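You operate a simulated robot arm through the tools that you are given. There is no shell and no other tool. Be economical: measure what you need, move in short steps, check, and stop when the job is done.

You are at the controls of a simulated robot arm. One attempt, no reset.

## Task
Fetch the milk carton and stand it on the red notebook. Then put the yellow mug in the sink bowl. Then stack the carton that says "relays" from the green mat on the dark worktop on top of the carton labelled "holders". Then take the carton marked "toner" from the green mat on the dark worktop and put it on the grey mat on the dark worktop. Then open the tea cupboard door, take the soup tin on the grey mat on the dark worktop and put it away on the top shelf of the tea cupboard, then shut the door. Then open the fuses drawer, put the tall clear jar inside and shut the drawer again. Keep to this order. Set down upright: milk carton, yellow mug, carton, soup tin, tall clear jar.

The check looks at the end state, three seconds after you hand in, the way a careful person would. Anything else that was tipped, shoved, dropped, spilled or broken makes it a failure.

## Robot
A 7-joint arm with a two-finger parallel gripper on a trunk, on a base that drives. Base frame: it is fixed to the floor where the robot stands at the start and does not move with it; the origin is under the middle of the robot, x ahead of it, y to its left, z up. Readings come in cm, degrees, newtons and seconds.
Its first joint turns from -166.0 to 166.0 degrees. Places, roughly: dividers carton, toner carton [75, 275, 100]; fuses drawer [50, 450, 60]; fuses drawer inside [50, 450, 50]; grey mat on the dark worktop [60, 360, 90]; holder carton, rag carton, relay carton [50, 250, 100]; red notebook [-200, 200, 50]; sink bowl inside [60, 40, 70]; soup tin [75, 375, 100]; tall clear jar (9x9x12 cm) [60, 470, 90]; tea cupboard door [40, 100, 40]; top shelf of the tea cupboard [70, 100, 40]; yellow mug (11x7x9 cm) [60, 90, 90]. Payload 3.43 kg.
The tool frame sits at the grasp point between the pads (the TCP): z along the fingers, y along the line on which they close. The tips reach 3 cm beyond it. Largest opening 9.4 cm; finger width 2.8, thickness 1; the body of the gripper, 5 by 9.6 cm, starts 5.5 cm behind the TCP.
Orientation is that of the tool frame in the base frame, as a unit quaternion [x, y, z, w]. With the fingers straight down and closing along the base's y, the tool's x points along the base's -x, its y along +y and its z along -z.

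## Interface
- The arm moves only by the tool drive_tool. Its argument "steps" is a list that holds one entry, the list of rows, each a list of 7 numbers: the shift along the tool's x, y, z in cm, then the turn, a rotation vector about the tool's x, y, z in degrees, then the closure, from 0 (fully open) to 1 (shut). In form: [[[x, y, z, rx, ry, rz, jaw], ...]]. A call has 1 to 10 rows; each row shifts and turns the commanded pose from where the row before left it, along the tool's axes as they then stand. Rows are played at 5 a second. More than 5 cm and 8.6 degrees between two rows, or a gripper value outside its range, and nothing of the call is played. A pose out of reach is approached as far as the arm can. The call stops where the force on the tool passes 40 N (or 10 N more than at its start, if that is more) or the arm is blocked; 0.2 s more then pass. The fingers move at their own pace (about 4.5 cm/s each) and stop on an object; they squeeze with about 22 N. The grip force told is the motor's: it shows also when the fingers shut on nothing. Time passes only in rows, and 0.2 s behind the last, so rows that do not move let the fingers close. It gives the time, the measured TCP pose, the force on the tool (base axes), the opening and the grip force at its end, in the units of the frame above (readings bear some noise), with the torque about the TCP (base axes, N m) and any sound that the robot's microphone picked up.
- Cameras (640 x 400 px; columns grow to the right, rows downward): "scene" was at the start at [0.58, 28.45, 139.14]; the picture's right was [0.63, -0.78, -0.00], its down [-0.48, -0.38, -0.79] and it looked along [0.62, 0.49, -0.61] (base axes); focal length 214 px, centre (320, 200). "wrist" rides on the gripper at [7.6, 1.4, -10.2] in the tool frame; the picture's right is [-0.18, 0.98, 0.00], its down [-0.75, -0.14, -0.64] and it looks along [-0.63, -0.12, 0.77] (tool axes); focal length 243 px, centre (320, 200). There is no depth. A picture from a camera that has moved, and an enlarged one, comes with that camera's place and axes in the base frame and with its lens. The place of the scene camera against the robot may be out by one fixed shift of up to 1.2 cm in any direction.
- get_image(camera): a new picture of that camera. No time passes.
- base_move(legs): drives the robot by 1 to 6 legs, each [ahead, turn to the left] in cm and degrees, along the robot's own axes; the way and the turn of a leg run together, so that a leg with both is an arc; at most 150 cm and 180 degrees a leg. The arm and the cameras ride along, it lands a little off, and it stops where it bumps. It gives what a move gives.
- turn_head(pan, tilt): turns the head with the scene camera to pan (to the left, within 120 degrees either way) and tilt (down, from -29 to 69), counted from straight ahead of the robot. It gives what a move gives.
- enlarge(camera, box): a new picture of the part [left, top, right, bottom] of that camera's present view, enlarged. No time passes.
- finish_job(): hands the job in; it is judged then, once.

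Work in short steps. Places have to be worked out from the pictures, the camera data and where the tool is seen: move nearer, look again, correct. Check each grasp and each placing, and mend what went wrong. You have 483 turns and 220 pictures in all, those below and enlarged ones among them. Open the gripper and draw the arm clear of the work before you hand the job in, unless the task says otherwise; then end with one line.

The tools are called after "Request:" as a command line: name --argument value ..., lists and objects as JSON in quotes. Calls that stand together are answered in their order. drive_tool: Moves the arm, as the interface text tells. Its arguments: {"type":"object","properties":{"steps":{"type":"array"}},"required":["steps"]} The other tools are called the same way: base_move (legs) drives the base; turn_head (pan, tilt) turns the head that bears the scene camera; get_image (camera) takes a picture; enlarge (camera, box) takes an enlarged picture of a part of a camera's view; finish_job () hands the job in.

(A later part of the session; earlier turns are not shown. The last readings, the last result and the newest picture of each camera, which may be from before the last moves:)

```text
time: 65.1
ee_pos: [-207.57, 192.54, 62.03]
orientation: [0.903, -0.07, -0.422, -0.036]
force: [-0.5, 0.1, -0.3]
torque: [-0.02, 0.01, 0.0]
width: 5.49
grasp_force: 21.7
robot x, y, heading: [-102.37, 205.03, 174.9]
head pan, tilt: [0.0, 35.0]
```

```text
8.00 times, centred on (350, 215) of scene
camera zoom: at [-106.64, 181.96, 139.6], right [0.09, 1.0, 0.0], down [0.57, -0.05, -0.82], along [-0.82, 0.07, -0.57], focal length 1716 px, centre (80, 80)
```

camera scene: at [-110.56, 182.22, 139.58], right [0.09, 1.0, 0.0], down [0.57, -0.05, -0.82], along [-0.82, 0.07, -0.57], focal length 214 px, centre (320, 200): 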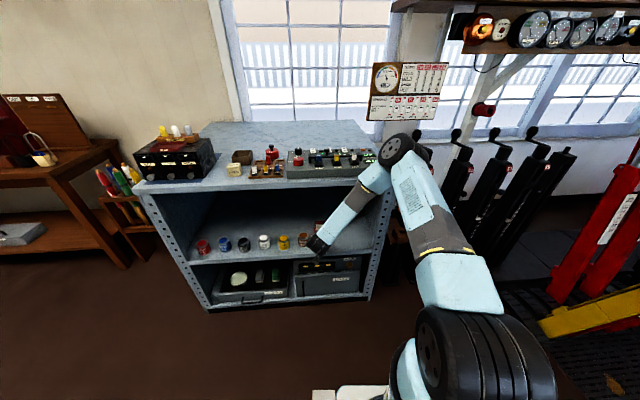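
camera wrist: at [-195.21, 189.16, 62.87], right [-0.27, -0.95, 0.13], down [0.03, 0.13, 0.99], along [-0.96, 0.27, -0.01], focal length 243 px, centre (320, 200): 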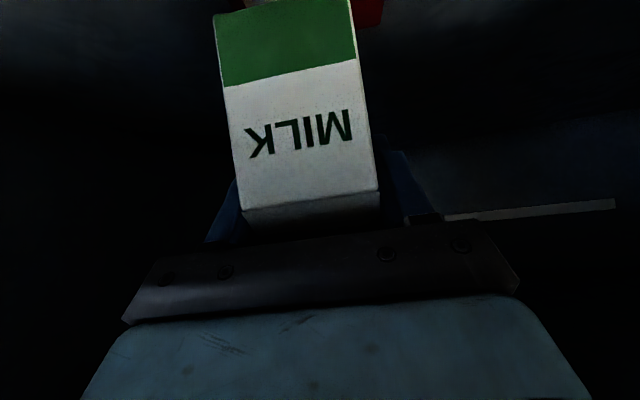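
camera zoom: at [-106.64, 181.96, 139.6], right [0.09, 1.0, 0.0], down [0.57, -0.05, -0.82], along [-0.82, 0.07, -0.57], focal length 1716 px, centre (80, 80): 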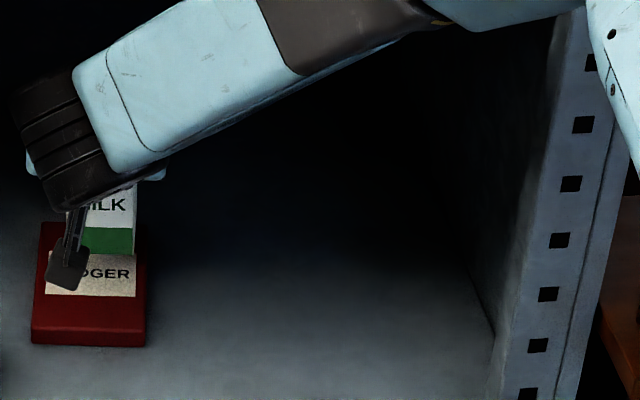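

Shift 0.9 cm toward the notebook's middle and lower gently.

Request:
drive_tool --steps '[[[0, 0.9, 0, 0, 0, 0, 1], [0.77, 0, 0.64, 0, 0, 0, 1], [0.38, 0, 0.32, 0, 0, 0, 1], [0.38, 0, 0.32, 0, 0, 0, 1], [0, 0, 0, 0, 0, 0, 1]]]'

Request:
enlarge --camera "scene" --box '[320, 190, 380, 240]'

```text
time: 66.3
ee_pos: [-208.57, 191.79, 60.21]
orientation: [0.902, -0.072, -0.424, -0.037]
force: [-0.1, 0.0, -0.6]
torque: [0.04, 0.03, 0.01]
width: 5.52
grasp_force: 21.7
robot x, y, heading: [-102.24, 205.63, 175.5]
head pan, tilt: [0.0, 35.0]
```

```text
8.00 times, centred on (350, 215) of scene
camera zoom: at [-107.39, 182.03, 139.58], right [0.08, 1.0, 0.0], down [0.57, -0.05, -0.82], along [-0.82, 0.07, -0.57], focal length 1716 px, centre (80, 80)
```

zoom: 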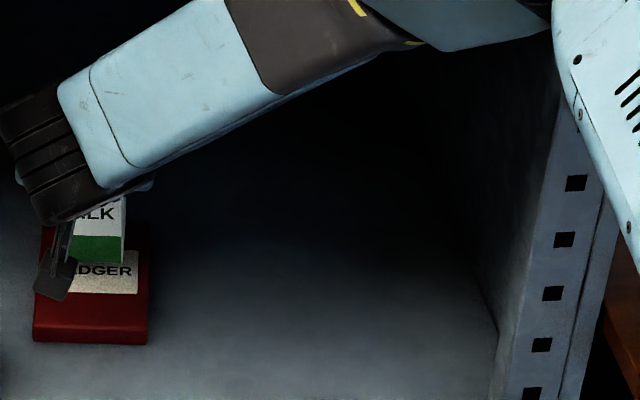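

Centered. Keep lowering in small steps, watching the force.

Request:
drive_tool --steps '[[[0.31, 0, 0.26, 0, 0, 0, 1], [0.31, 0, 0.26, 0, 0, 0, 1], [0, 0, 0, 0, 0, 0, 1]]]'

Request:
drive_tool --steps '[[[0.31, 0, 0.26, 0, 0, 0, 1], [0, 0, 0, 0, 0, 0, 1]]]'

Request:
drive_tool --steps '[[[0.31, 0, 0.26, 0, 0, 0, 1], [0, 0, 0, 0, 0, 0, 1]]]'

```text
time: 67.1
ee_pos: [-208.48, 191.87, 59.3]
orientation: [0.902, -0.072, -0.424, -0.037]
force: [-0.6, -0.4, -1.1]
torque: [0.0, 0.04, 0.02]
width: 5.5
grasp_force: 21.8
robot x, y, heading: [-102.35, 205.4, 175.3]
head pan, tilt: [0.0, 35.0]
```

```text
time: 67.7
ee_pos: [-208.49, 191.71, 58.72]
orientation: [0.902, -0.071, -0.423, -0.036]
force: [0.0, 0.4, -0.4]
torque: [-0.02, 0.01, 0.02]
width: 5.51
grasp_force: 22.0
robot x, y, heading: [-102.44, 205.31, 175.0]
head pan, tilt: [0.0, 35.0]
```

```text
time: 68.3
ee_pos: [-208.43, 191.83, 58.4]
orientation: [0.902, -0.072, -0.424, -0.037]
force: [0.2, 0.6, -0.8]
torque: [0.04, 0.0, 0.02]
width: 5.53
grasp_force: 21.6
robot x, y, heading: [-102.22, 205.42, 174.9]
head pan, tilt: [0.0, 35.0]
```

No contact yet; continue in small steps.

Request:
drive_tool --steps '[[[0.31, 0, 0.26, 0, 0, 0, 1], [0, 0, 0, 0, 0, 0, 1]]]'

Request:
drive_tool --steps '[[[0.31, 0, 0.26, 0, 0, 0, 1], [0, 0, 0, 0, 0, 0, 1]]]'

Request:
enlarge --camera "scene" --box '[320, 190, 380, 240]'

```text
time: 68.9
ee_pos: [-208.52, 191.8, 58.49]
orientation: [0.902, -0.072, -0.425, -0.037]
force: [-1.7, 1.9, 19.4]
torque: [-0.11, -0.22, 0.09]
width: 5.52
grasp_force: 22.0
robot x, y, heading: [-101.96, 205.56, 174.7]
head pan, tilt: [0.0, 35.0]
```

```text
time: 69.5
ee_pos: [-208.36, 191.74, 57.73]
orientation: [0.902, -0.072, -0.424, -0.037]
force: [-0.7, 1.8, 17.5]
torque: [-0.07, -0.27, -0.02]
width: 5.57
grasp_force: 22.1
robot x, y, heading: [-102.42, 205.2, 175.2]
head pan, tilt: [0.0, 35.0]
```

```text
8.00 times, centred on (350, 215) of scene
camera zoom: at [-107.31, 182.04, 139.58], right [0.09, 1.0, 0.0], down [0.57, -0.05, -0.82], along [-0.82, 0.07, -0.57], focal length 1716 px, centre (80, 80)
```

zoom: 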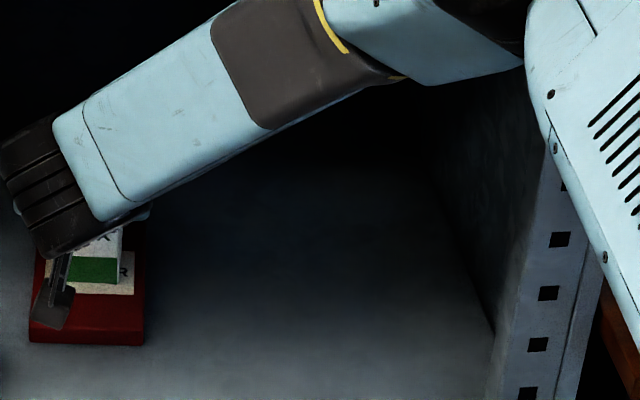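

Contact made (≈18 N up). Open and withdraw along the tool axis.

Request:
drive_tool --steps '[[[0, 0, 0, 0, 0, 0, 0.2], [0, 0, 0, 0, 0, 0, 0.2], [0, 0, 0, 0, 0, 0, 0.2], [0, 0, -1.5, 0, 0, 0, 0.2], [0, 0, -2.5, 0, 0, 0, 0.2], [0, 0, -2.5, 0, 0, 0, 0.2], [1.6, 0, -1.9, 0, 0, 0, 0.2], [1.6, 0, -1.9, 0, 0, 0, 0.2], [1.6, 0, -1.9, 0, 0, 0, 0.2], [0, 0, 0, 0, 0, 0, 0.2]]]'

Request:
enlarge --camera "scene" --box '[320, 190, 380, 240]'

```text
time: 71.7
ee_pos: [-196.15, 189.74, 61.89]
orientation: [0.902, -0.072, -0.423, -0.037]
force: [0.8, -0.3, 0.2]
torque: [-0.03, 0.02, 0.01]
width: 7.5
grasp_force: 0.0
robot x, y, heading: [-102.11, 205.15, 175.1]
head pan, tilt: [0.0, 35.0]
```

```text
8.00 times, centred on (350, 215) of scene
camera zoom: at [-107.39, 182.03, 139.58], right [0.09, 1.0, 0.0], down [0.57, -0.05, -0.82], along [-0.82, 0.07, -0.57], focal length 1716 px, centre (80, 80)
```

zoom: 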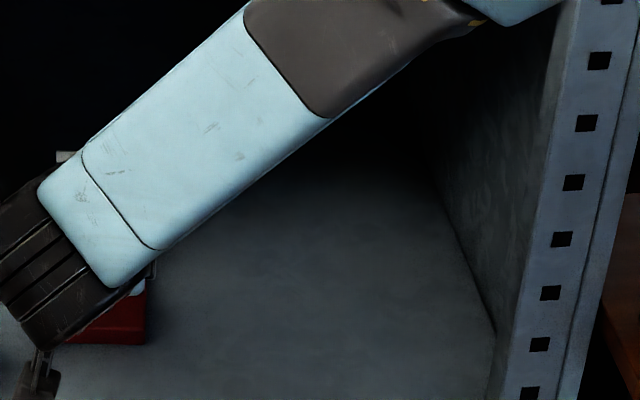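

Continue retracting horizontally out of the shelf.

Request:
drive_tool --steps '[[[1.93, 0, -2.3, 0, 0, 0, 0.2], [1.93, 0, -2.3, 0, 0, 0, 0.2], [1.93, 0, -2.3, 0, 0, 0, 0.2], [1.93, 0, -2.3, 0, 0, 0, 0.2], [1.93, 0, -2.3, 0, 0, 0, 0.2], [0, 0, 0, 0, 0, 0, 0.2]]]'

Request:
base_move --legs '[[-25, 0]]'

Request:
enlarge --camera "scene" --box '[230, 150, 390, 260]'

```text
time: 73.1
ee_pos: [-181.3, 187.41, 61.59]
orientation: [0.903, -0.071, -0.423, -0.036]
force: [-0.4, 0.4, -0.5]
torque: [-0.01, 0.0, 0.0]
width: 7.54
grasp_force: 0.0
robot x, y, heading: [-101.9, 206.11, 174.8]
head pan, tilt: [0.0, 35.0]
```

```text
time: 74.9
ee_pos: [-156.42, 185.13, 61.69]
orientation: [0.903, -0.071, -0.423, -0.036]
force: [-1.1, -0.1, -0.4]
torque: [0.01, 0.0, 0.01]
width: 7.54
grasp_force: 0.1
robot x, y, heading: [-77.38, 203.17, 175.2]
head pan, tilt: [0.0, 35.0]
```

```text
3.64 times, centred on (310, 205) of scene
camera zoom: at [-82.37, 179.68, 139.58], right [0.08, 1.0, 0.0], down [0.57, -0.05, -0.82], along [-0.82, 0.07, -0.57], focal length 780 px, centre (356, 182)
```

zoom: 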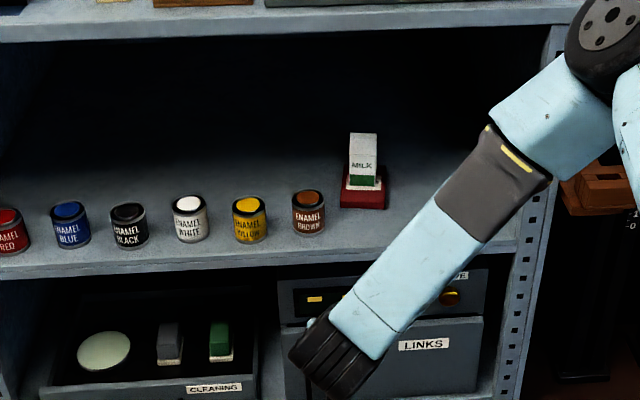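

Milk carton stands on the notebook, tins untouched. Now make the tool vertical and raise it, then drive to the mugs.

Request:
drive_tool --steps '[[[0, 0, -2, 0, 8.4, 0, 0], [0, 0, -2, 0, 8.4, 0, 0], [0, 0, -2, 0, 8.4, 0, 0], [0, 0, -2, 0, 8.4, 0, 0], [0, 0, -3, 0, 8.4, 0, 0], [0, 0, -4, 0, 8.0, 0, 0], [0, 0, -5, 0, 0, 0, 0], [0, 0, -5, 0, 0, 0, 0], [0, 0, -5, 0, 0, 0, 0], [0, 0, -5, 0, 0, 0, 0]]]'

Request:
drive_tool --steps '[[[0, 0, -5, 0, 0, 0, 0], [0, 0, -5, 0, 0, 0, 0], [0, 0, -5, 0, 0, 0, 0], [0, 0, -5, 0, 0, 0, 0], [0, 0, 0, 0, 0, 0, 0]]]'

```text
time: 77.1
ee_pos: [-150.14, 183.96, 94.91]
orientation: [0.997, -0.079, -0.002, -0.003]
force: [-0.8, 0.5, -0.4]
torque: [-0.01, -0.06, -0.02]
width: 9.39
grasp_force: 0.0
robot x, y, heading: [-77.2, 203.16, 174.9]
head pan, tilt: [0.0, 35.0]
```

```text
time: 78.3
ee_pos: [-150.27, 183.82, 114.77]
orientation: [0.997, -0.08, -0.002, -0.003]
force: [0.7, -0.2, -0.5]
torque: [0.02, 0.03, 0.0]
width: 9.4
grasp_force: 0.2
robot x, y, heading: [-77.54, 203.08, 175.5]
head pan, tilt: [0.0, 35.0]
```

Drive to the counter in front of the mugs, facing it from a bit back.

Request:
base_move --legs '[[0, 115.3], [100, 0], [47.5, 0], [0, 69.4]]'

Request:
turn_head --pan 15 --tilt 40

Request:
get_image --camera "scene"

Request:
get_image --camera "wrist"

```text
time: 82.3
ee_pos: [-73.06, 127.56, 115.05]
orientation: [0.821, 0.571, -0.004, -0.001]
force: [-1.0, 0.5, 0.7]
torque: [-0.05, -0.02, -0.02]
width: 9.43
grasp_force: 0.1
robot x, y, heading: [-86.34, 205.68, -104.5]
head pan, tilt: [0.0, 35.0]
stopped in leg 1: the robot was blocked; the commanded pose is now the measured one
```

```text
time: 83.0
ee_pos: [-73.13, 127.48, 114.89]
orientation: [0.822, 0.569, -0.004, -0.001]
force: [0.5, -0.4, 0.0]
torque: [0.0, 0.01, 0.01]
width: 9.42
grasp_force: 0.0
robot x, y, heading: [-86.73, 206.05, -104.2]
head pan, tilt: [15.0, 40.0]
```

```text
177 pictures are left
camera scene: at [-62.48, 196.99, 138.82], right [-1.0, -0.01, 0.0], down [-0.01, 0.64, -0.77], along [0.01, -0.77, -0.64], focal length 214 px, centre (320, 200)
```

scene: 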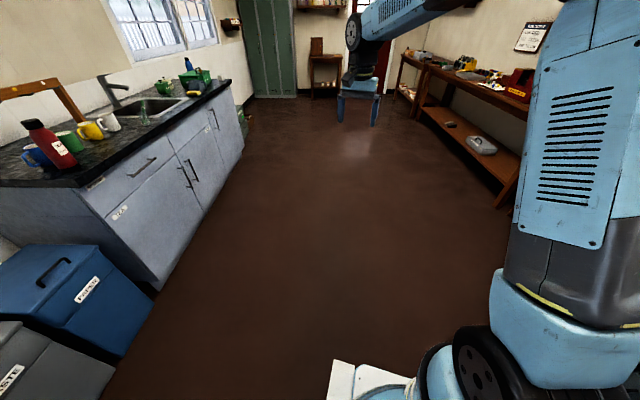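

```text
176 pictures are left
camera wrist: at [-69.15, 134.22, 125.17], right [0.86, -0.52, 0.0], down [-0.39, -0.65, 0.65], along [-0.34, -0.55, -0.76], focal length 243 px, centre (320, 200)
```

wrist: 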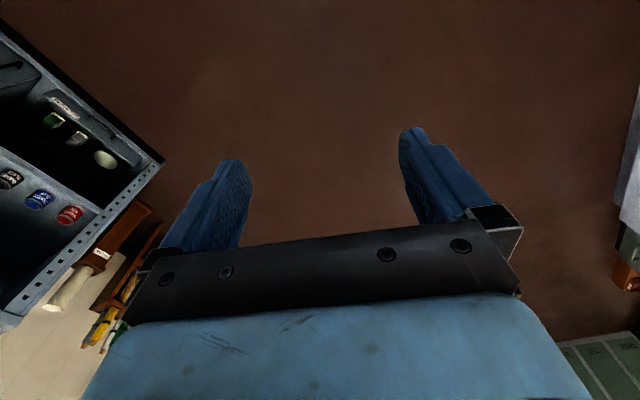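

The stop seems tied to large single turns (base drifts ~9 cm), so I'll use smaller turn legs.

Request:
base_move --legs '[[0, 37.9], [77, 0], [76, 0], [0, 33], [0, 33]]'

Request:
get_image --camera "scene"

Request:
get_image --camera "wrist"

```text
time: 96.5
ee_pos: [49.66, 93.44, 115.06]
orientation: [0.076, 0.997, -0.002, 0.005]
force: [-0.2, -0.1, 0.6]
torque: [0.04, -0.03, 0.0]
width: 9.39
grasp_force: 0.0
robot x, y, heading: [-24.63, 56.62, -0.5]
head pan, tilt: [15.0, 40.0]
stopped in leg 5: the robot was blocked; the commanded pose is now the measured one
```

```text
175 pictures are left
camera scene: at [-22.37, 81.96, 138.83], right [0.25, -0.97, 0.0], down [-0.62, -0.16, -0.77], along [0.74, 0.19, -0.64], focal length 214 px, centre (320, 200)
```

scene: 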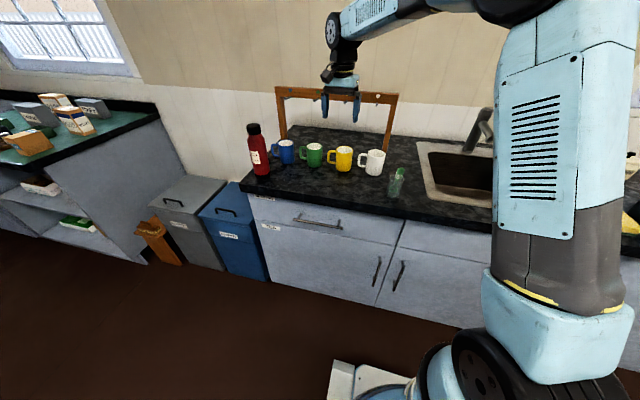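

```text
174 pictures are left
camera wrist: at [42.28, 96.1, 125.4], right [0.33, 0.94, 0.0], down [0.72, -0.25, 0.65], along [0.61, -0.22, -0.76], focal length 243 px, centre (320, 200)
```

wrist: 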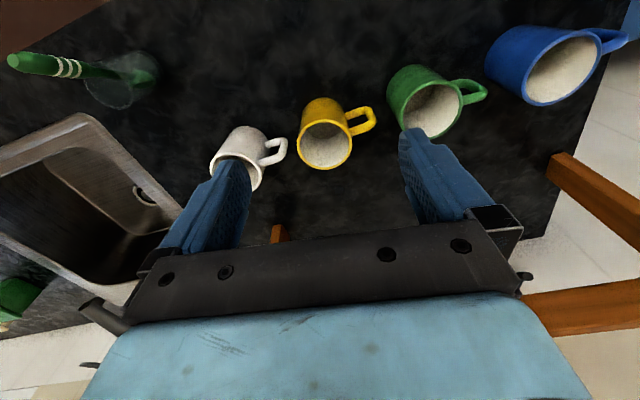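

The yellow mug: rim centre ≈(56.6,91.5), handle toward +y, so fingers must close along x. Rotate the tool 81° about its axis, and bring the base 12 cm closer.

Request:
base_move --legs '[[12, 0]]'

Request:
drive_tool --steps '[[[0, 0, 0, 0, 0, 8.13, 0], [0, 0, 0, 0, 0, 8.13, 0], [0, 0, 0, 0, 0, 8.13, 0], [0, 0, 0, 0, 0, 8.13, 0], [0, 0, 0, 0, 0, 8.13, 0], [0, 0, 0, 0, 0, 8.13, 0], [0, 0, 0, 0, 0, 8.13, 0], [0, 0, 0, 0, 0, 8.13, 0], [0, 0, 0, 0, 0, 8.13, 0], [0, 0, 0, 0, 0, 8.13, 0]]]'

Request:
get_image --camera "wrist"

```text
time: 97.8
ee_pos: [61.85, 93.14, 115.09]
orientation: [0.077, 0.997, -0.002, 0.003]
force: [0.9, 0.0, 0.5]
torque: [0.01, -0.04, -0.02]
width: 9.4
grasp_force: 0.0
robot x, y, heading: [-12.39, 56.24, -1.0]
head pan, tilt: [15.0, 40.0]
```

```text
time: 99.3
ee_pos: [61.48, 94.04, 115.25]
orientation: [0.521, 0.854, 0.003, 0.001]
force: [-2.9, 8.8, -3.2]
torque: [0.13, 0.22, 0.4]
width: 9.41
grasp_force: 0.1
robot x, y, heading: [-12.64, 56.14, -0.7]
head pan, tilt: [15.0, 40.0]
stopped in row 7: the force on the tool passed its limit at 48 N (the readings are from after the stop); the commanded pose is now the measured one
```

```text
173 pictures are left
camera wrist: at [59.13, 101.45, 125.49], right [0.96, 0.29, 0.01], down [0.22, -0.74, 0.64], along [0.19, -0.61, -0.77], focal length 243 px, centre (320, 200)
```

wrist: 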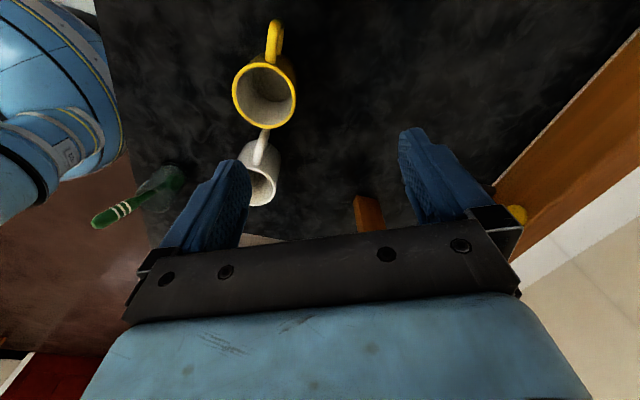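

The gripper touched the hook rack behind. I'll pull back in -x and inspect the rack.

Request:
drive_tool --steps '[[[1.83, -3.56, 0, 0, 0, 0, 0], [1.83, -3.56, 0, 0, 0, 0, 0], [0, 0, -2, 0, 0, 0, 0], [0, 0, 0, 0, 0, 0, 0]]]'

Request:
turn_head --pan 25 --tilt 30

Request:
enlarge --camera "scene" --box '[200, 90, 480, 270]'

```text
time: 100.3
ee_pos: [53.62, 93.94, 117.25]
orientation: [0.521, 0.854, 0.004, 0.002]
force: [0.8, 0.2, 0.6]
torque: [0.0, 0.01, -0.04]
width: 9.39
grasp_force: 0.0
robot x, y, heading: [-12.43, 55.99, -0.7]
head pan, tilt: [15.0, 40.0]
```

```text
time: 101.1
ee_pos: [53.65, 93.88, 117.28]
orientation: [0.522, 0.853, 0.003, 0.002]
force: [-0.7, -0.4, 0.4]
torque: [0.0, 0.0, 0.01]
width: 9.39
grasp_force: 0.0
robot x, y, heading: [-12.63, 55.97, -1.2]
head pan, tilt: [25.0, 30.0]
```

```text
2.22 times, centred on (340, 180) of scene
camera zoom: at [-10.28, 83.43, 140.35], right [0.41, -0.91, 0.0], down [-0.46, -0.21, -0.87], along [0.79, 0.35, -0.5], focal length 477 px, centre (276, 244)
```

zoom: 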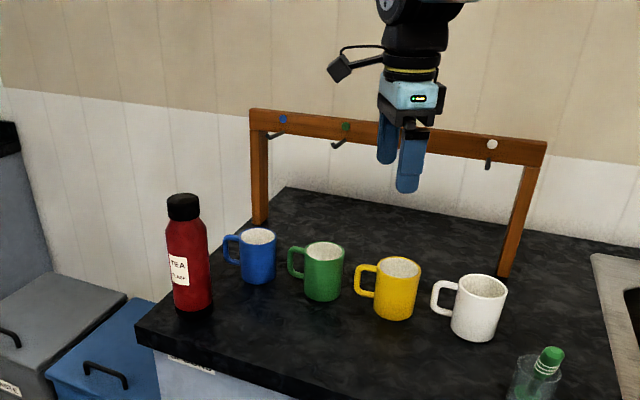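

Rack unharmed. Finish the rotation here at a safe distance, then centre above the mug.

Request:
drive_tool --steps '[[[0, 0, 0, 0, 0, 6.8, 0], [0, 0, 0, 0, 0, 6.8, 0], [0, 0, 0, 0, 0, 6.8, 0], [0, 0, 0, 0, 0, 6.8, 0], [-2, 2.4, 3, 0, 0, 0, 0], [0, 0, 3, 0, 0, 0, 0], [0, 0, 0, 0, 0, 0, 0], [0, 0, 0, 0, 0, 0, 0]]]'

Request:
get_image --camera "wrist"

Request:
enlarge --camera "scene" --box '[200, 90, 480, 270]'

```text
time: 102.9
ee_pos: [55.81, 91.86, 111.21]
orientation: [0.707, 0.707, 0.004, 0.002]
force: [0.7, 0.9, -0.4]
torque: [-0.01, -0.03, 0.0]
width: 9.41
grasp_force: 0.1
robot x, y, heading: [-12.37, 56.31, -0.7]
head pan, tilt: [25.0, 30.0]
```

```text
171 pictures are left
camera wrist: at [57.22, 99.53, 121.57], right [0.98, -0.18, 0.01], down [-0.15, -0.76, 0.64], along [-0.11, -0.63, -0.77], focal length 243 px, centre (320, 200)
```

wrist: 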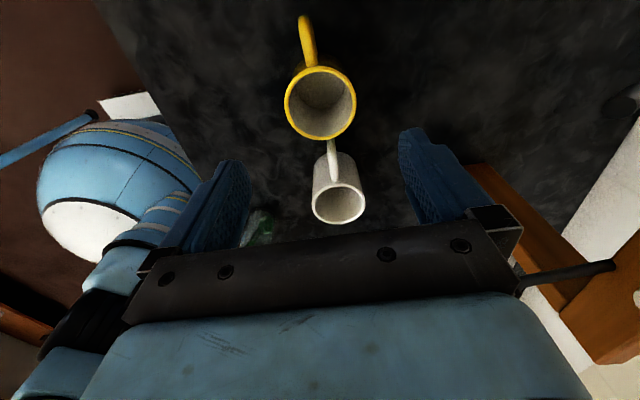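

```text
2.22 times, centred on (340, 180) of scene
camera zoom: at [-10.28, 83.44, 140.36], right [0.41, -0.91, 0.0], down [-0.46, -0.21, -0.87], along [0.79, 0.36, -0.5], focal length 477 px, centre (276, 244)
```

zoom: 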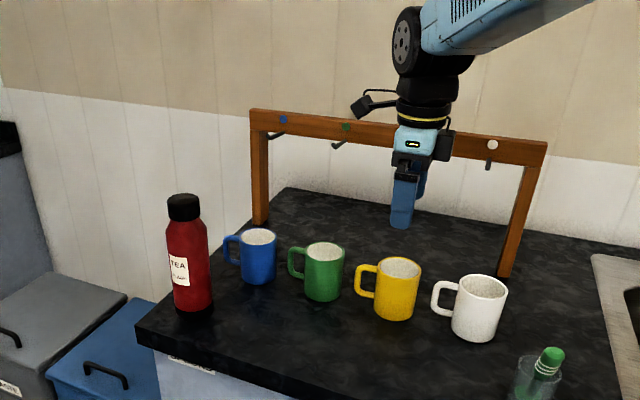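

Mug rim centre ≈(56.1,92.0); tool is right over it. Descend to z≈95 with fingers straddling the body.

Request:
drive_tool --steps '[[[0.1, 0.25, 4, 0, 0, 0, 0], [0, 0, 4, 0, 0, 0, 0], [0, 0, 3, 0, 0, 0, 0], [0, 0, 3, 0, 0, 0, 0], [0, 0, 2, 0, 0, 0, 0], [0, 0, 0, 0, 0, 0, 0], [0, 0, 0, 0, 0, 0, 0]]]'

Request:
get_image --camera "wrist"

```text
time: 104.5
ee_pos: [56.31, 92.14, 95.19]
orientation: [0.707, 0.707, 0.004, 0.001]
force: [-0.3, -0.4, -0.4]
torque: [0.01, 0.0, -0.02]
width: 9.44
grasp_force: 0.0
robot x, y, heading: [-12.71, 56.34, -0.9]
head pan, tilt: [25.0, 30.0]
```

```text
169 pictures are left
camera wrist: at [57.61, 99.69, 105.57], right [0.98, -0.18, 0.01], down [-0.15, -0.76, 0.64], along [-0.11, -0.63, -0.77], focal length 243 px, centre (320, 200)
```

wrist: 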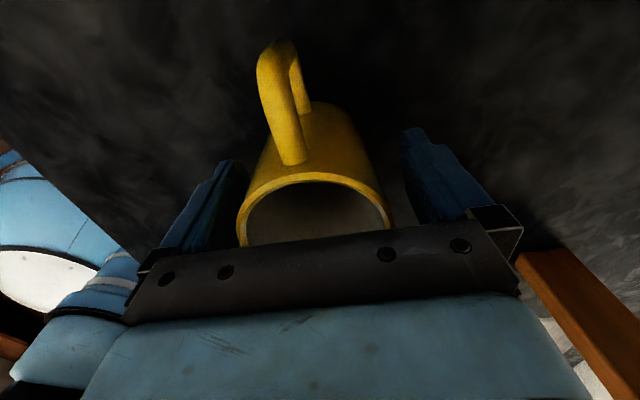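

Straddled. Close the fingers.

Request:
drive_tool --steps '[[[0, -0.3, 0, 0, 0, 0, 0], [0, 0, 0, 0, 0, 0, 1], [0, 0, 0, 0, 0, 0, 1], [0, 0, 0, 0, 0, 0, 1], [0, 0, 0, 0, 0, 0, 1]]]'

Request:
drive_tool --steps '[[[0, 0, -2, 0, 0, 0, 1], [0, 0, -4, 0, 0, 0, 1], [0, 0, -4, 0, 0, 0, 1], [0, 0, -4, 0, 0, 0, 1], [0, -1, -4, 0, 0, 0, 1], [0, 0, 0, 0, 0, 0, 1]]]'

Request:
turn_head --pan -20 --tilt 45

Request:
get_image --camera "scene"

Request:
get_image --camera "wrist"

```text
time: 105.7
ee_pos: [55.93, 92.09, 95.21]
orientation: [0.707, 0.707, 0.004, 0.002]
force: [1.5, 0.5, 2.2]
torque: [0.06, 0.06, -0.03]
width: 6.85
grasp_force: 21.9
robot x, y, heading: [-12.79, 56.56, -0.8]
head pan, tilt: [25.0, 30.0]
```

```text
time: 107.1
ee_pos: [54.81, 91.89, 113.04]
orientation: [0.707, 0.707, 0.004, 0.001]
force: [-0.3, 0.3, -2.0]
torque: [-0.04, 0.01, 0.01]
width: 6.88
grasp_force: 21.8
robot x, y, heading: [-12.77, 56.29, -0.8]
head pan, tilt: [25.0, 30.0]
```

```text
time: 108.2
ee_pos: [54.84, 92.0, 113.12]
orientation: [0.707, 0.707, 0.004, 0.001]
force: [-1.2, 0.0, -2.1]
torque: [-0.03, -0.02, 0.03]
width: 6.9
grasp_force: 22.5
robot x, y, heading: [-13.02, 56.17, -0.7]
head pan, tilt: [-20.0, 45.0]
```

```text
168 pictures are left
camera scene: at [-10.91, 76.85, 138.1], right [-0.35, -0.94, 0.0], down [-0.66, 0.25, -0.71], along [0.66, -0.25, -0.71], focal length 214 px, centre (320, 200)
```

scene: 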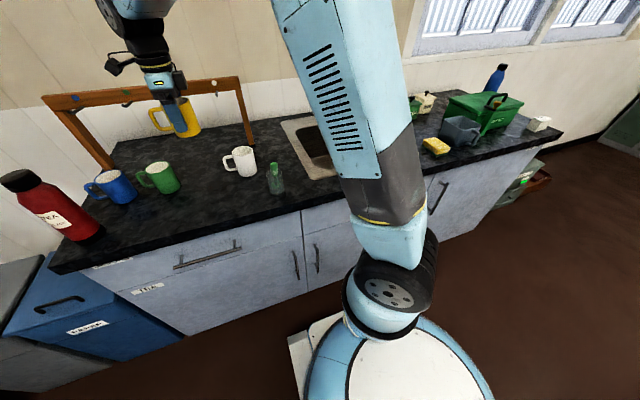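

```text
167 pictures are left
camera wrist: at [56.18, 99.57, 123.49], right [0.98, -0.18, 0.01], down [-0.15, -0.76, 0.64], along [-0.11, -0.63, -0.77], focal length 243 px, centre (320, 200)
```

wrist: 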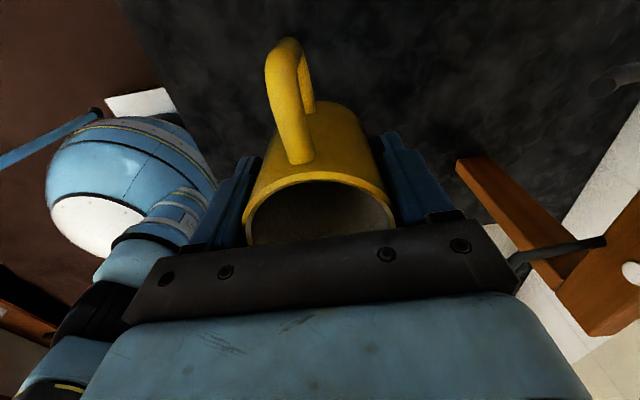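

Mug held. Carry it over to above the sink bowl centre (60,40), at height.

Request:
drive_tool --steps '[[[-4, 0.2, -2, 0, 0, 0, 1], [-4.7, 0.3, -1, 0, 0, 0, 1], [-4.9, 0.5, 0, 0, 0, 0, 1], [-4.9, 0.5, 0, 0, 0, 0, 1], [-4.9, 0.5, 0, 0, 0, 0, 1], [-4.9, 0.5, 0, 0, 0, 0, 1], [-4.9, 0.5, 0, 0, 0, 0, 1], [-4.9, 0.5, 0, 0, 0, 0, 1], [-4.9, 0.5, 0, 0, 0, 0, 1], [-4.9, 0.5, 0, 0, 0, 0, 1]]]'

Request:
drive_tool --steps '[[[-4, 0.5, 0, 0, 0, 0, 1], [0, 0, 0, 0, 0, 0, 1], [0, 0, 0, 0, 0, 0, 1]]]'

Request:
get_image --camera "wrist"

Request:
get_image --camera "scene"

```text
time: 110.4
ee_pos: [59.36, 44.2, 116.07]
orientation: [0.707, 0.707, 0.005, 0.002]
force: [0.5, 0.4, -2.4]
torque: [-0.09, 0.01, -0.03]
width: 6.86
grasp_force: 21.3
robot x, y, heading: [-12.55, 56.18, -0.7]
head pan, tilt: [-20.0, 45.0]
```

```text
time: 111.2
ee_pos: [59.83, 40.03, 116.1]
orientation: [0.707, 0.707, 0.003, 0.002]
force: [0.1, 0.6, -2.1]
torque: [-0.01, -0.04, 0.0]
width: 6.86
grasp_force: 22.1
robot x, y, heading: [-12.88, 56.46, -0.6]
head pan, tilt: [-20.0, 45.0]
```

```text
166 pictures are left
camera wrist: at [61.18, 47.75, 126.44], right [0.98, -0.18, 0.01], down [-0.15, -0.76, 0.64], along [-0.11, -0.63, -0.77], focal length 243 px, centre (320, 200)
```

wrist: 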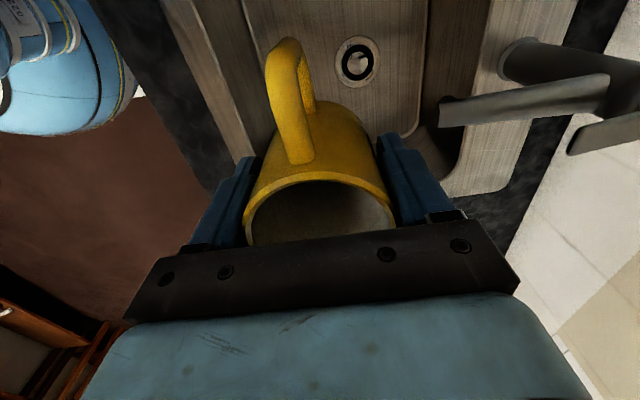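

```text
165 pictures are left
camera scene: at [-10.91, 76.83, 138.1], right [-0.35, -0.94, 0.0], down [-0.66, 0.25, -0.71], along [0.66, -0.25, -0.71], focal length 214 px, centre (320, 200)
```

scene: 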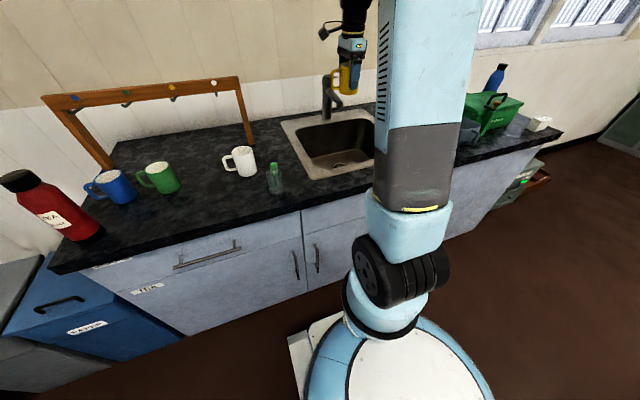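

Drain at (67,37), faucet spout tip near x 71. Descend at x≈58.5, first to z≈84.

Request:
drive_tool --steps '[[[0, -1.3, 4, 0, 0, 0, 1], [0, 0, 4, 0, 0, 0, 1], [0, 0, 4, 0, 0, 0, 1], [0, 0, 4, 0, 0, 0, 1], [0, 0, 4, 0, 0, 0, 1], [0, 0, 4, 0, 0, 0, 1], [0, 0, 4, 0, 0, 0, 1], [0, 0, 4, 0, 0, 0, 1], [0, 0, 0, 0, 0, 0, 1]]]'

Request:
get_image --camera "wrist"

```text
time: 113.2
ee_pos: [58.94, 40.39, 83.9]
orientation: [0.707, 0.707, 0.003, 0.001]
force: [0.0, -0.4, -2.4]
torque: [-0.02, 0.02, 0.0]
width: 6.85
grasp_force: 22.4
robot x, y, heading: [-12.84, 56.28, -0.8]
head pan, tilt: [-20.0, 45.0]
```

```text
164 pictures are left
camera wrist: at [60.2, 47.89, 94.29], right [0.98, -0.18, 0.01], down [-0.15, -0.76, 0.64], along [-0.11, -0.63, -0.77], focal length 243 px, centre (320, 200)
```

wrist: 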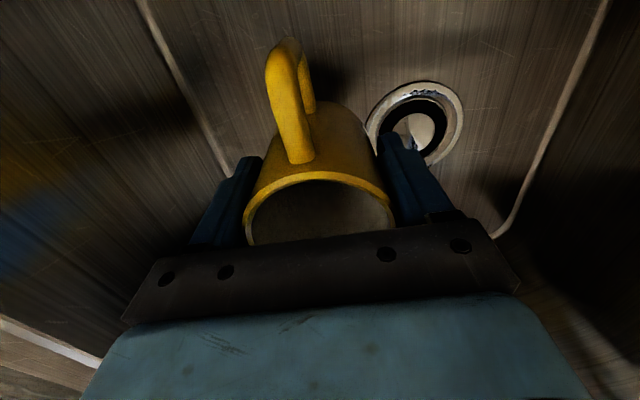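

Bowl floor ≈z 72.5, so contact expected near TCP z 78.7. Lower gently.

Request:
drive_tool --steps '[[[0, -0.3, 2, 0, 0, 0, 1], [0, 0, 1.5, 0, 0, 0, 1], [0, 0, 0.5, 0, 0, 0, 1], [0, 0, 0, 0, 0, 0, 1]]]'

Request:
drive_tool --steps '[[[0, 0, 0.4, 0, 0, 0, 1], [0, 0, 0.4, 0, 0, 0, 1], [0, 0, 0, 0, 0, 0, 1]]]'

```text
time: 114.2
ee_pos: [58.53, 40.19, 80.0]
orientation: [0.707, 0.707, 0.004, 0.001]
force: [-0.6, 0.2, -2.6]
torque: [-0.01, -0.02, -0.01]
width: 6.85
grasp_force: 22.5
robot x, y, heading: [-12.71, 55.87, -0.8]
head pan, tilt: [-20.0, 45.0]
```

```text
time: 115.0
ee_pos: [58.53, 40.26, 79.2]
orientation: [0.707, 0.707, 0.004, 0.002]
force: [-0.8, -0.6, -2.1]
torque: [0.0, 0.03, 0.0]
width: 6.85
grasp_force: 22.0
robot x, y, heading: [-12.66, 56.22, -0.8]
head pan, tilt: [-20.0, 45.0]
```

Not touching yet; step down further.

Request:
drive_tool --steps '[[[0, 0, 0.4, 0, 0, 0, 1], [0, 0, 0.4, 0, 0, 0, 1], [0, 0, 0, 0, 0, 0, 1]]]'

Request:
drive_tool --steps '[[[0, 0, 0.4, 0, 0, 0, 1], [0, 0, 0, 0, 0, 0, 1]]]'

```text
time: 115.8
ee_pos: [58.47, 40.31, 78.42]
orientation: [0.707, 0.707, 0.004, 0.001]
force: [0.3, -0.3, -2.5]
torque: [0.04, 0.02, 0.0]
width: 6.86
grasp_force: 21.8
robot x, y, heading: [-12.87, 56.04, -1.0]
head pan, tilt: [-20.0, 45.0]
```

```text
time: 116.4
ee_pos: [58.62, 40.19, 77.98]
orientation: [0.707, 0.707, 0.005, 0.003]
force: [3.9, -0.8, 16.6]
torque: [-0.15, 0.29, 0.05]
width: 6.89
grasp_force: 22.1
robot x, y, heading: [-12.6, 56.38, -0.8]
head pan, tilt: [-20.0, 45.0]
```

Contact. Release and lift straight up.

Request:
drive_tool --steps '[[[0, 0, 0, 0, 0, 0, 0], [0, 0, 0, 0, 0, 0, 0], [0, 0, 0, 0, 0, 0, 0], [0, 0, -2, 0, 0, 0, 0], [0, 0, -4, 0, 0, 0, 0], [0, 0, -4, 0, 0, 0, 0], [0, 0, -5, 0, 0, 0, 0], [0, 0, -5, 0, 0, 0, 0], [0, 0, -5, 0, 0, 0, 0], [0, 0, -5, 0, 0, 0, 0]]]'

Request:
get_image --camera "wrist"

```text
time: 118.6
ee_pos: [58.19, 40.2, 108.16]
orientation: [0.707, 0.707, 0.003, 0.002]
force: [-0.3, -0.2, -0.3]
torque: [0.01, 0.01, 0.0]
width: 9.41
grasp_force: 0.1
robot x, y, heading: [-12.53, 56.26, -0.8]
head pan, tilt: [-20.0, 45.0]
```

```text
163 pictures are left
camera wrist: at [59.54, 47.77, 118.38], right [0.98, -0.18, 0.01], down [-0.14, -0.76, 0.64], along [-0.11, -0.63, -0.77], focal length 243 px, centre (320, 200)
```

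wrist: 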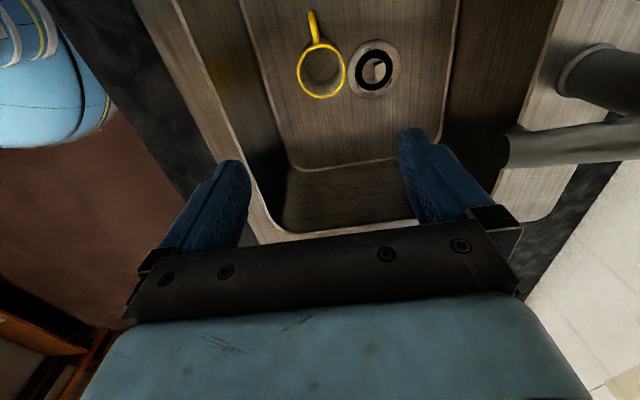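

Mug stands upright in the sink. Raise and rotate the tool back to neutral before driving to the second worktop.

Request:
drive_tool --steps '[[[0, -2, -4, 0, 0, 0, 0], [0, -3, -4, 0, 0, -8.2, 0], [0, 0, 0, 0, 0, -8.2, 0], [0, 0, 0, 0, 0, -8.2, 0], [0, 0, 0, 0, 0, -8.2, 0], [0, 0, 0, 0, 0, -8.2, 0], [0, 0, 0, 0, 0, -8.2, 0], [0, 0, 0, 0, 0, -8.2, 0], [0, 0, 0, 0, 0, -8.2, 0], [0, 0, 0, 0, 0, -8.2, 0]]]'

Request:
drive_tool --steps '[[[0, 0, 0, 0, 0, -8.1, 0], [0, 0, 0, 0, 0, -8.1, 0], [0, 0, 0, 0, 0, 0, 0]]]'

Request:
base_move --legs '[[-55, 0], [0, 45]]'

```text
time: 120.8
ee_pos: [53.29, 40.03, 115.92]
orientation: [0.14, 0.99, 0.002, 0.004]
force: [-0.5, 0.4, 0.6]
torque: [0.02, -0.01, 0.01]
width: 9.4
grasp_force: 0.0
robot x, y, heading: [-12.77, 56.23, -0.5]
head pan, tilt: [-20.0, 45.0]
```

```text
time: 121.6
ee_pos: [53.24, 40.07, 116.04]
orientation: [0.001, 1.0, 0.002, 0.003]
force: [0.2, 0.8, -0.7]
torque: [-0.03, -0.03, -0.04]
width: 9.41
grasp_force: 0.0
robot x, y, heading: [-12.36, 56.38, -0.8]
head pan, tilt: [-20.0, 45.0]
```

```text
time: 127.1
ee_pos: [-9.7, 92.33, 116.04]
orientation: [-0.383, 0.924, 0.003, 0.002]
force: [0.5, -0.2, 0.1]
torque: [-0.02, 0.03, 0.02]
width: 9.37
grasp_force: 0.1
robot x, y, heading: [-64.1, 53.35, 44.2]
head pan, tilt: [-20.0, 45.0]
```

Drive along to the second worktop and face it.

Request:
base_move --legs '[[0, 39.2], [104, 0], [104, 0], [0, -41.7], [0, -41.7]]'

Request:
turn_head --pan 0 --tilt 35

Request:
get_image --camera "scene"

```text
time: 143.2
ee_pos: [27.27, 267.39, 116.0]
orientation: [-0.145, 0.989, 0.002, 0.003]
force: [-0.2, 0.9, 0.8]
torque: [-0.06, -0.03, 0.02]
width: 9.39
grasp_force: 0.2
robot x, y, heading: [-41.67, 266.32, 13.7]
head pan, tilt: [-20.0, 45.0]
stopped in leg 5: the robot was blocked; the commanded pose is now the measured one
```

```text
time: 144.0
ee_pos: [27.22, 267.29, 116.05]
orientation: [-0.144, 0.99, 0.003, 0.003]
force: [-0.3, -0.7, 0.1]
torque: [0.0, 0.03, 0.02]
width: 9.4
grasp_force: 0.1
robot x, y, heading: [-41.58, 266.17, 13.8]
head pan, tilt: [0.0, 35.0]
```

```text
162 pictures are left
camera scene: at [-44.68, 289.67, 139.57], right [0.24, -0.97, 0.0], down [-0.56, -0.14, -0.82], along [0.8, 0.19, -0.57], focal length 214 px, centre (320, 200)
```

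scene: 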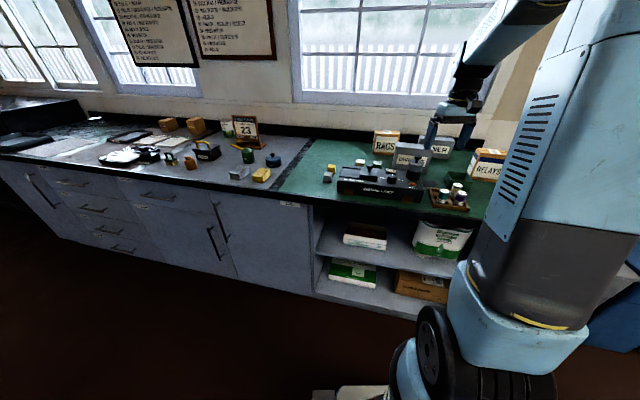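

I can see Rags, Dividers, Toner, Relays boxes on the green mat. Finish the turn and look again with head panned.

Request:
base_move --legs '[[0, -13.8]]'

Request:
turn_head --pan -15 --tilt 35

Request:
enlarge --camera "scene" --box '[150, 90, 430, 265]'

Request:
get_image --camera "wrist"

```text
time: 145.3
ee_pos: [25.57, 250.97, 115.99]
orientation: [-0.025, 1.0, 0.002, 0.003]
force: [-1.4, -0.5, -0.4]
torque: [-0.04, 0.01, 0.02]
width: 9.41
grasp_force: 0.1
robot x, y, heading: [-41.74, 268.09, -0.2]
head pan, tilt: [0.0, 35.0]
```

```text
time: 146.1
ee_pos: [25.48, 250.91, 116.07]
orientation: [-0.025, 1.0, 0.002, 0.004]
force: [-0.2, 1.2, 0.1]
torque: [0.0, 0.0, -0.03]
width: 9.41
grasp_force: 0.1
robot x, y, heading: [-41.07, 268.2, -0.4]
head pan, tilt: [-15.0, 35.0]
```

```text
2.29 times, centred on (290, 178) of scene
camera zoom: at [-39.25, 289.02, 139.58], right [-0.26, -0.97, 0.0], down [-0.55, 0.15, -0.82], along [0.79, -0.21, -0.57], focal length 490 px, centre (389, 251)
```

zoom: 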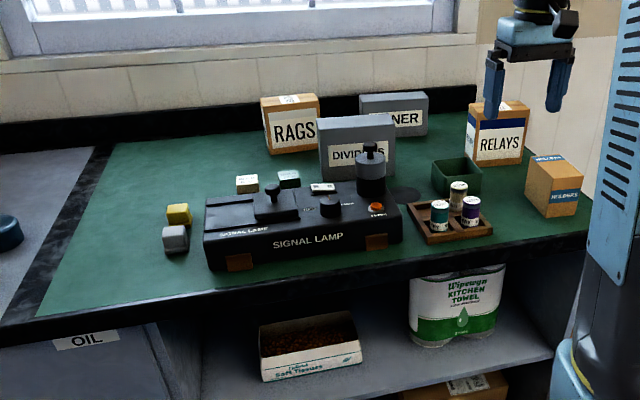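

```text
160 pictures are left
camera wrist: at [17.73, 252.0, 126.37], right [0.13, 0.99, 0.0], down [0.76, -0.11, 0.65], along [0.64, -0.08, -0.76], focal length 243 px, centre (320, 200)
```

wrist: 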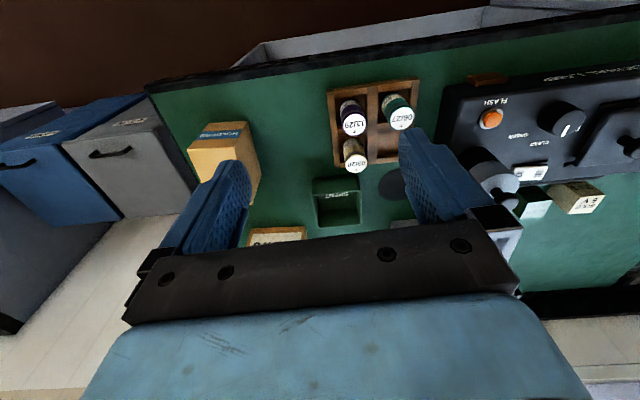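

Zoom onto the two boxes at right to read labels and measure.

Request:
enlarge --camera "scene" --box '[330, 120, 420, 190]'

```text
5.71 times, centred on (375, 155) of scene
camera zoom: at [-39.25, 289.02, 139.58], right [-0.26, -0.97, 0.0], down [-0.55, 0.15, -0.82], along [0.79, -0.21, -0.57], focal length 1226 px, centre (6, 457)
```

zoom: 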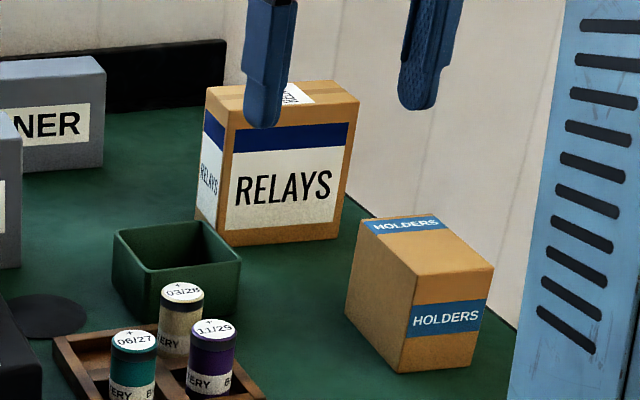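

Holders ≈ x 33–42, y 230–238, top z≈99; Relays ≈ x 57–64, y 230–242, top ≈102; jaws must close along x. Drive ahead 20 cm and rotate the tool 93°.

Request:
base_move --legs '[[20, 0]]'

Request:
drive_tool --steps '[[[0, 0, 0, 0, 0, 8.45, 0], [0, 0, 0, 0, 0, 8.45, 0], [0, 0, 0, 0, 0, 8.45, 0], [0, 0, 0, 0, 0, 8.45, 0], [0, 0, 0, 0, 0, 8.45, 0], [0, 0, 0, 0, 0, 8.45, 0], [0, 0, 0, 0, 0, 8.45, 0], [0, 0, 0, 0, 0, 8.45, 0], [0, 0, 0, 0, 0, 8.45, 0], [0, 0, 0, 0, 0, 8.45, 0]]]'

Request:
drive_tool --steps '[[[0, 0, 0, 0, 0, 8.4, 0], [0, 2, 0, 0, 0, 0, 0], [0, 2, 0, 0, 0, 0, 0], [0, 0, 0, 0, 0, 0, 0]]]'

Request:
get_image --camera "wrist"

```text
time: 147.7
ee_pos: [45.43, 250.96, 116.15]
orientation: [-0.026, 1.0, 0.002, 0.004]
force: [1.0, -0.4, 0.2]
torque: [-0.02, 0.0, 0.0]
width: 9.4
grasp_force: 0.0
robot x, y, heading: [-21.84, 267.57, 0.0]
head pan, tilt: [-15.0, 35.0]
```

```text
time: 149.9
ee_pos: [45.53, 251.05, 116.17]
orientation: [0.654, 0.756, 0.004, 0.001]
force: [0.0, 0.6, -0.1]
torque: [0.02, 0.03, 0.02]
width: 9.38
grasp_force: 0.0
robot x, y, heading: [-21.64, 268.05, 0.0]
head pan, tilt: [-15.0, 35.0]
```

```text
time: 150.9
ee_pos: [49.6, 250.98, 116.22]
orientation: [0.707, 0.707, 0.004, 0.001]
force: [-0.1, -0.2, -0.2]
torque: [-0.01, -0.02, 0.0]
width: 9.39
grasp_force: 0.0
robot x, y, heading: [-21.69, 267.5, -0.5]
head pan, tilt: [-15.0, 35.0]
```

```text
158 pictures are left
camera wrist: at [50.86, 258.57, 126.57], right [0.98, -0.18, 0.01], down [-0.14, -0.76, 0.64], along [-0.11, -0.63, -0.77], focal length 243 px, centre (320, 200)
```

wrist: 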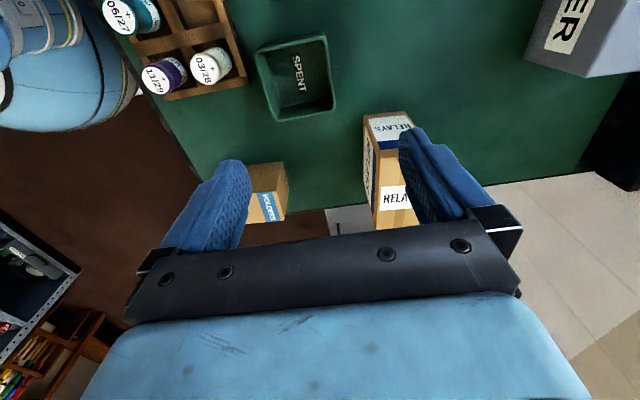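

Relays' depth spans x≈55–62, its +y end at y≈243.5. Move above it and look again.

Request:
drive_tool --steps '[[[-3.5, 2.3, 0, 0, 0, 0, 0], [-3.5, 2.3, 0, 0, 0, 0, 0], [-3.5, 2.3, 0, 0, 0, 0, 0], [-3.5, 2.2, 0, 0, 0, 0, 0], [0, 0, 0, 0, 0, 0, 0], [0, 0, 0, 0, 0, 0, 0]]]'

Request:
get_image --camera "wrist"

Request:
enlarge --camera "scene" --box '[310, 100, 430, 220]'

```text
time: 152.3
ee_pos: [58.62, 237.08, 116.29]
orientation: [0.706, 0.708, 0.002, 0.001]
force: [-1.2, 1.1, 0.2]
torque: [0.0, -0.04, 0.01]
width: 9.38
grasp_force: 0.0
robot x, y, heading: [-22.03, 267.92, 0.1]
head pan, tilt: [-15.0, 35.0]
```

```text
157 pictures are left
camera wrist: at [59.94, 244.72, 126.58], right [0.98, -0.18, 0.01], down [-0.14, -0.76, 0.64], along [-0.11, -0.63, -0.77], focal length 243 px, centre (320, 200)
```

wrist: 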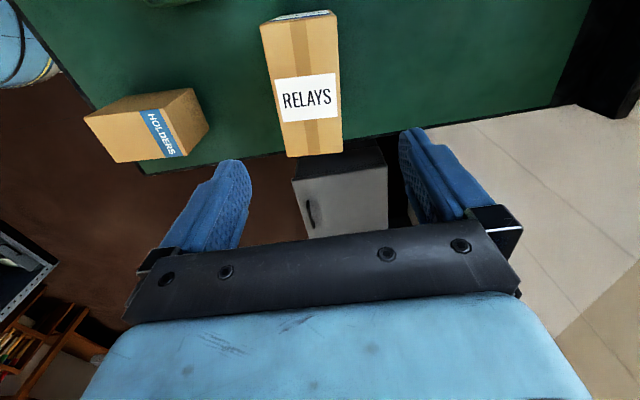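

```text
3.33 times, centred on (370, 160) of scene
camera zoom: at [-19.36, 288.96, 139.58], right [-0.26, -0.97, 0.0], down [-0.55, 0.15, -0.82], along [0.79, -0.21, -0.57], focal length 715 px, centre (153, 333)
```

zoom: 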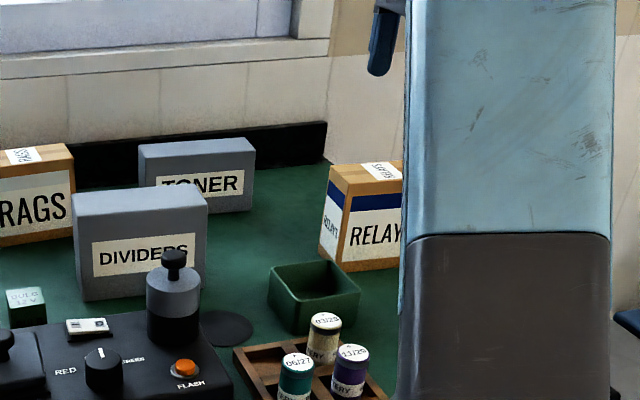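

Relays top: centre ≈(57.5,237.4), rotated ~4.5°, 6.4 cm thick. Holders' top centre ≈(36.1,235.9). Align and descend over relays.

Request:
drive_tool --steps '[[[0.3, -1.1, 0, 0, 0, 4.5, 0], [0, 0, 4, 0, 0, 0, 0], [0, 0, 4, 0, 0, 0, 0], [0, 0, 0, 0, 0, 0, 0], [0, 0, 0, 0, 0, 0, 0]]]'

Request:
get_image --camera "wrist"

```text
time: 153.5
ee_pos: [57.44, 237.32, 108.2]
orientation: [0.734, 0.679, 0.003, 0.0]
force: [-0.6, -1.3, 0.2]
torque: [0.0, -0.02, -0.01]
width: 9.4
grasp_force: 0.1
robot x, y, heading: [-21.6, 267.95, -0.0]
head pan, tilt: [-15.0, 35.0]
```

```text
155 pictures are left
camera wrist: at [59.4, 244.84, 118.56], right [0.97, -0.26, 0.01], down [-0.2, -0.74, 0.64], along [-0.16, -0.62, -0.77], focal length 243 px, centre (320, 200)
```

wrist: 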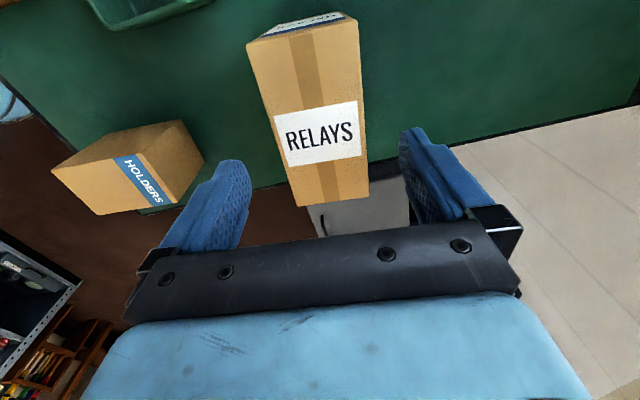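

Alignment consistent. Descend 9 cm and close.

Request:
drive_tool --steps '[[[0, 0, 3, 0, 0, 0, 0], [0, 0, 3, 0, 0, 0, 0], [0, 0, 3, 0, 0, 0, 0], [0, 0, 0, 0, 0, 0, 0], [0, 0, 0, 0, 0, 0, 1], [0, 0, 0, 0, 0, 0, 1], [0, 0, 0, 0, 0, 0, 1], [0, 0, 0, 0, 0, 0, 1]]]'

Request:
get_image --camera "wrist"

```text
time: 155.3
ee_pos: [57.59, 237.37, 99.22]
orientation: [0.734, 0.679, 0.002, 0.0]
force: [-0.5, 0.4, -0.9]
torque: [0.04, 0.2, -0.07]
width: 6.62
grasp_force: 21.8
robot x, y, heading: [-21.87, 268.11, -0.1]
head pan, tilt: [-15.0, 35.0]
```

```text
154 pictures are left
camera wrist: at [59.49, 244.87, 109.53], right [0.97, -0.26, 0.0], down [-0.2, -0.74, 0.64], along [-0.16, -0.62, -0.77], focal length 243 px, centre (320, 200)
```

wrist: 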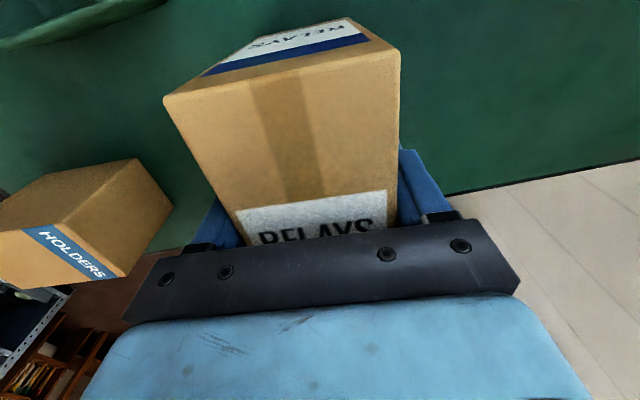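

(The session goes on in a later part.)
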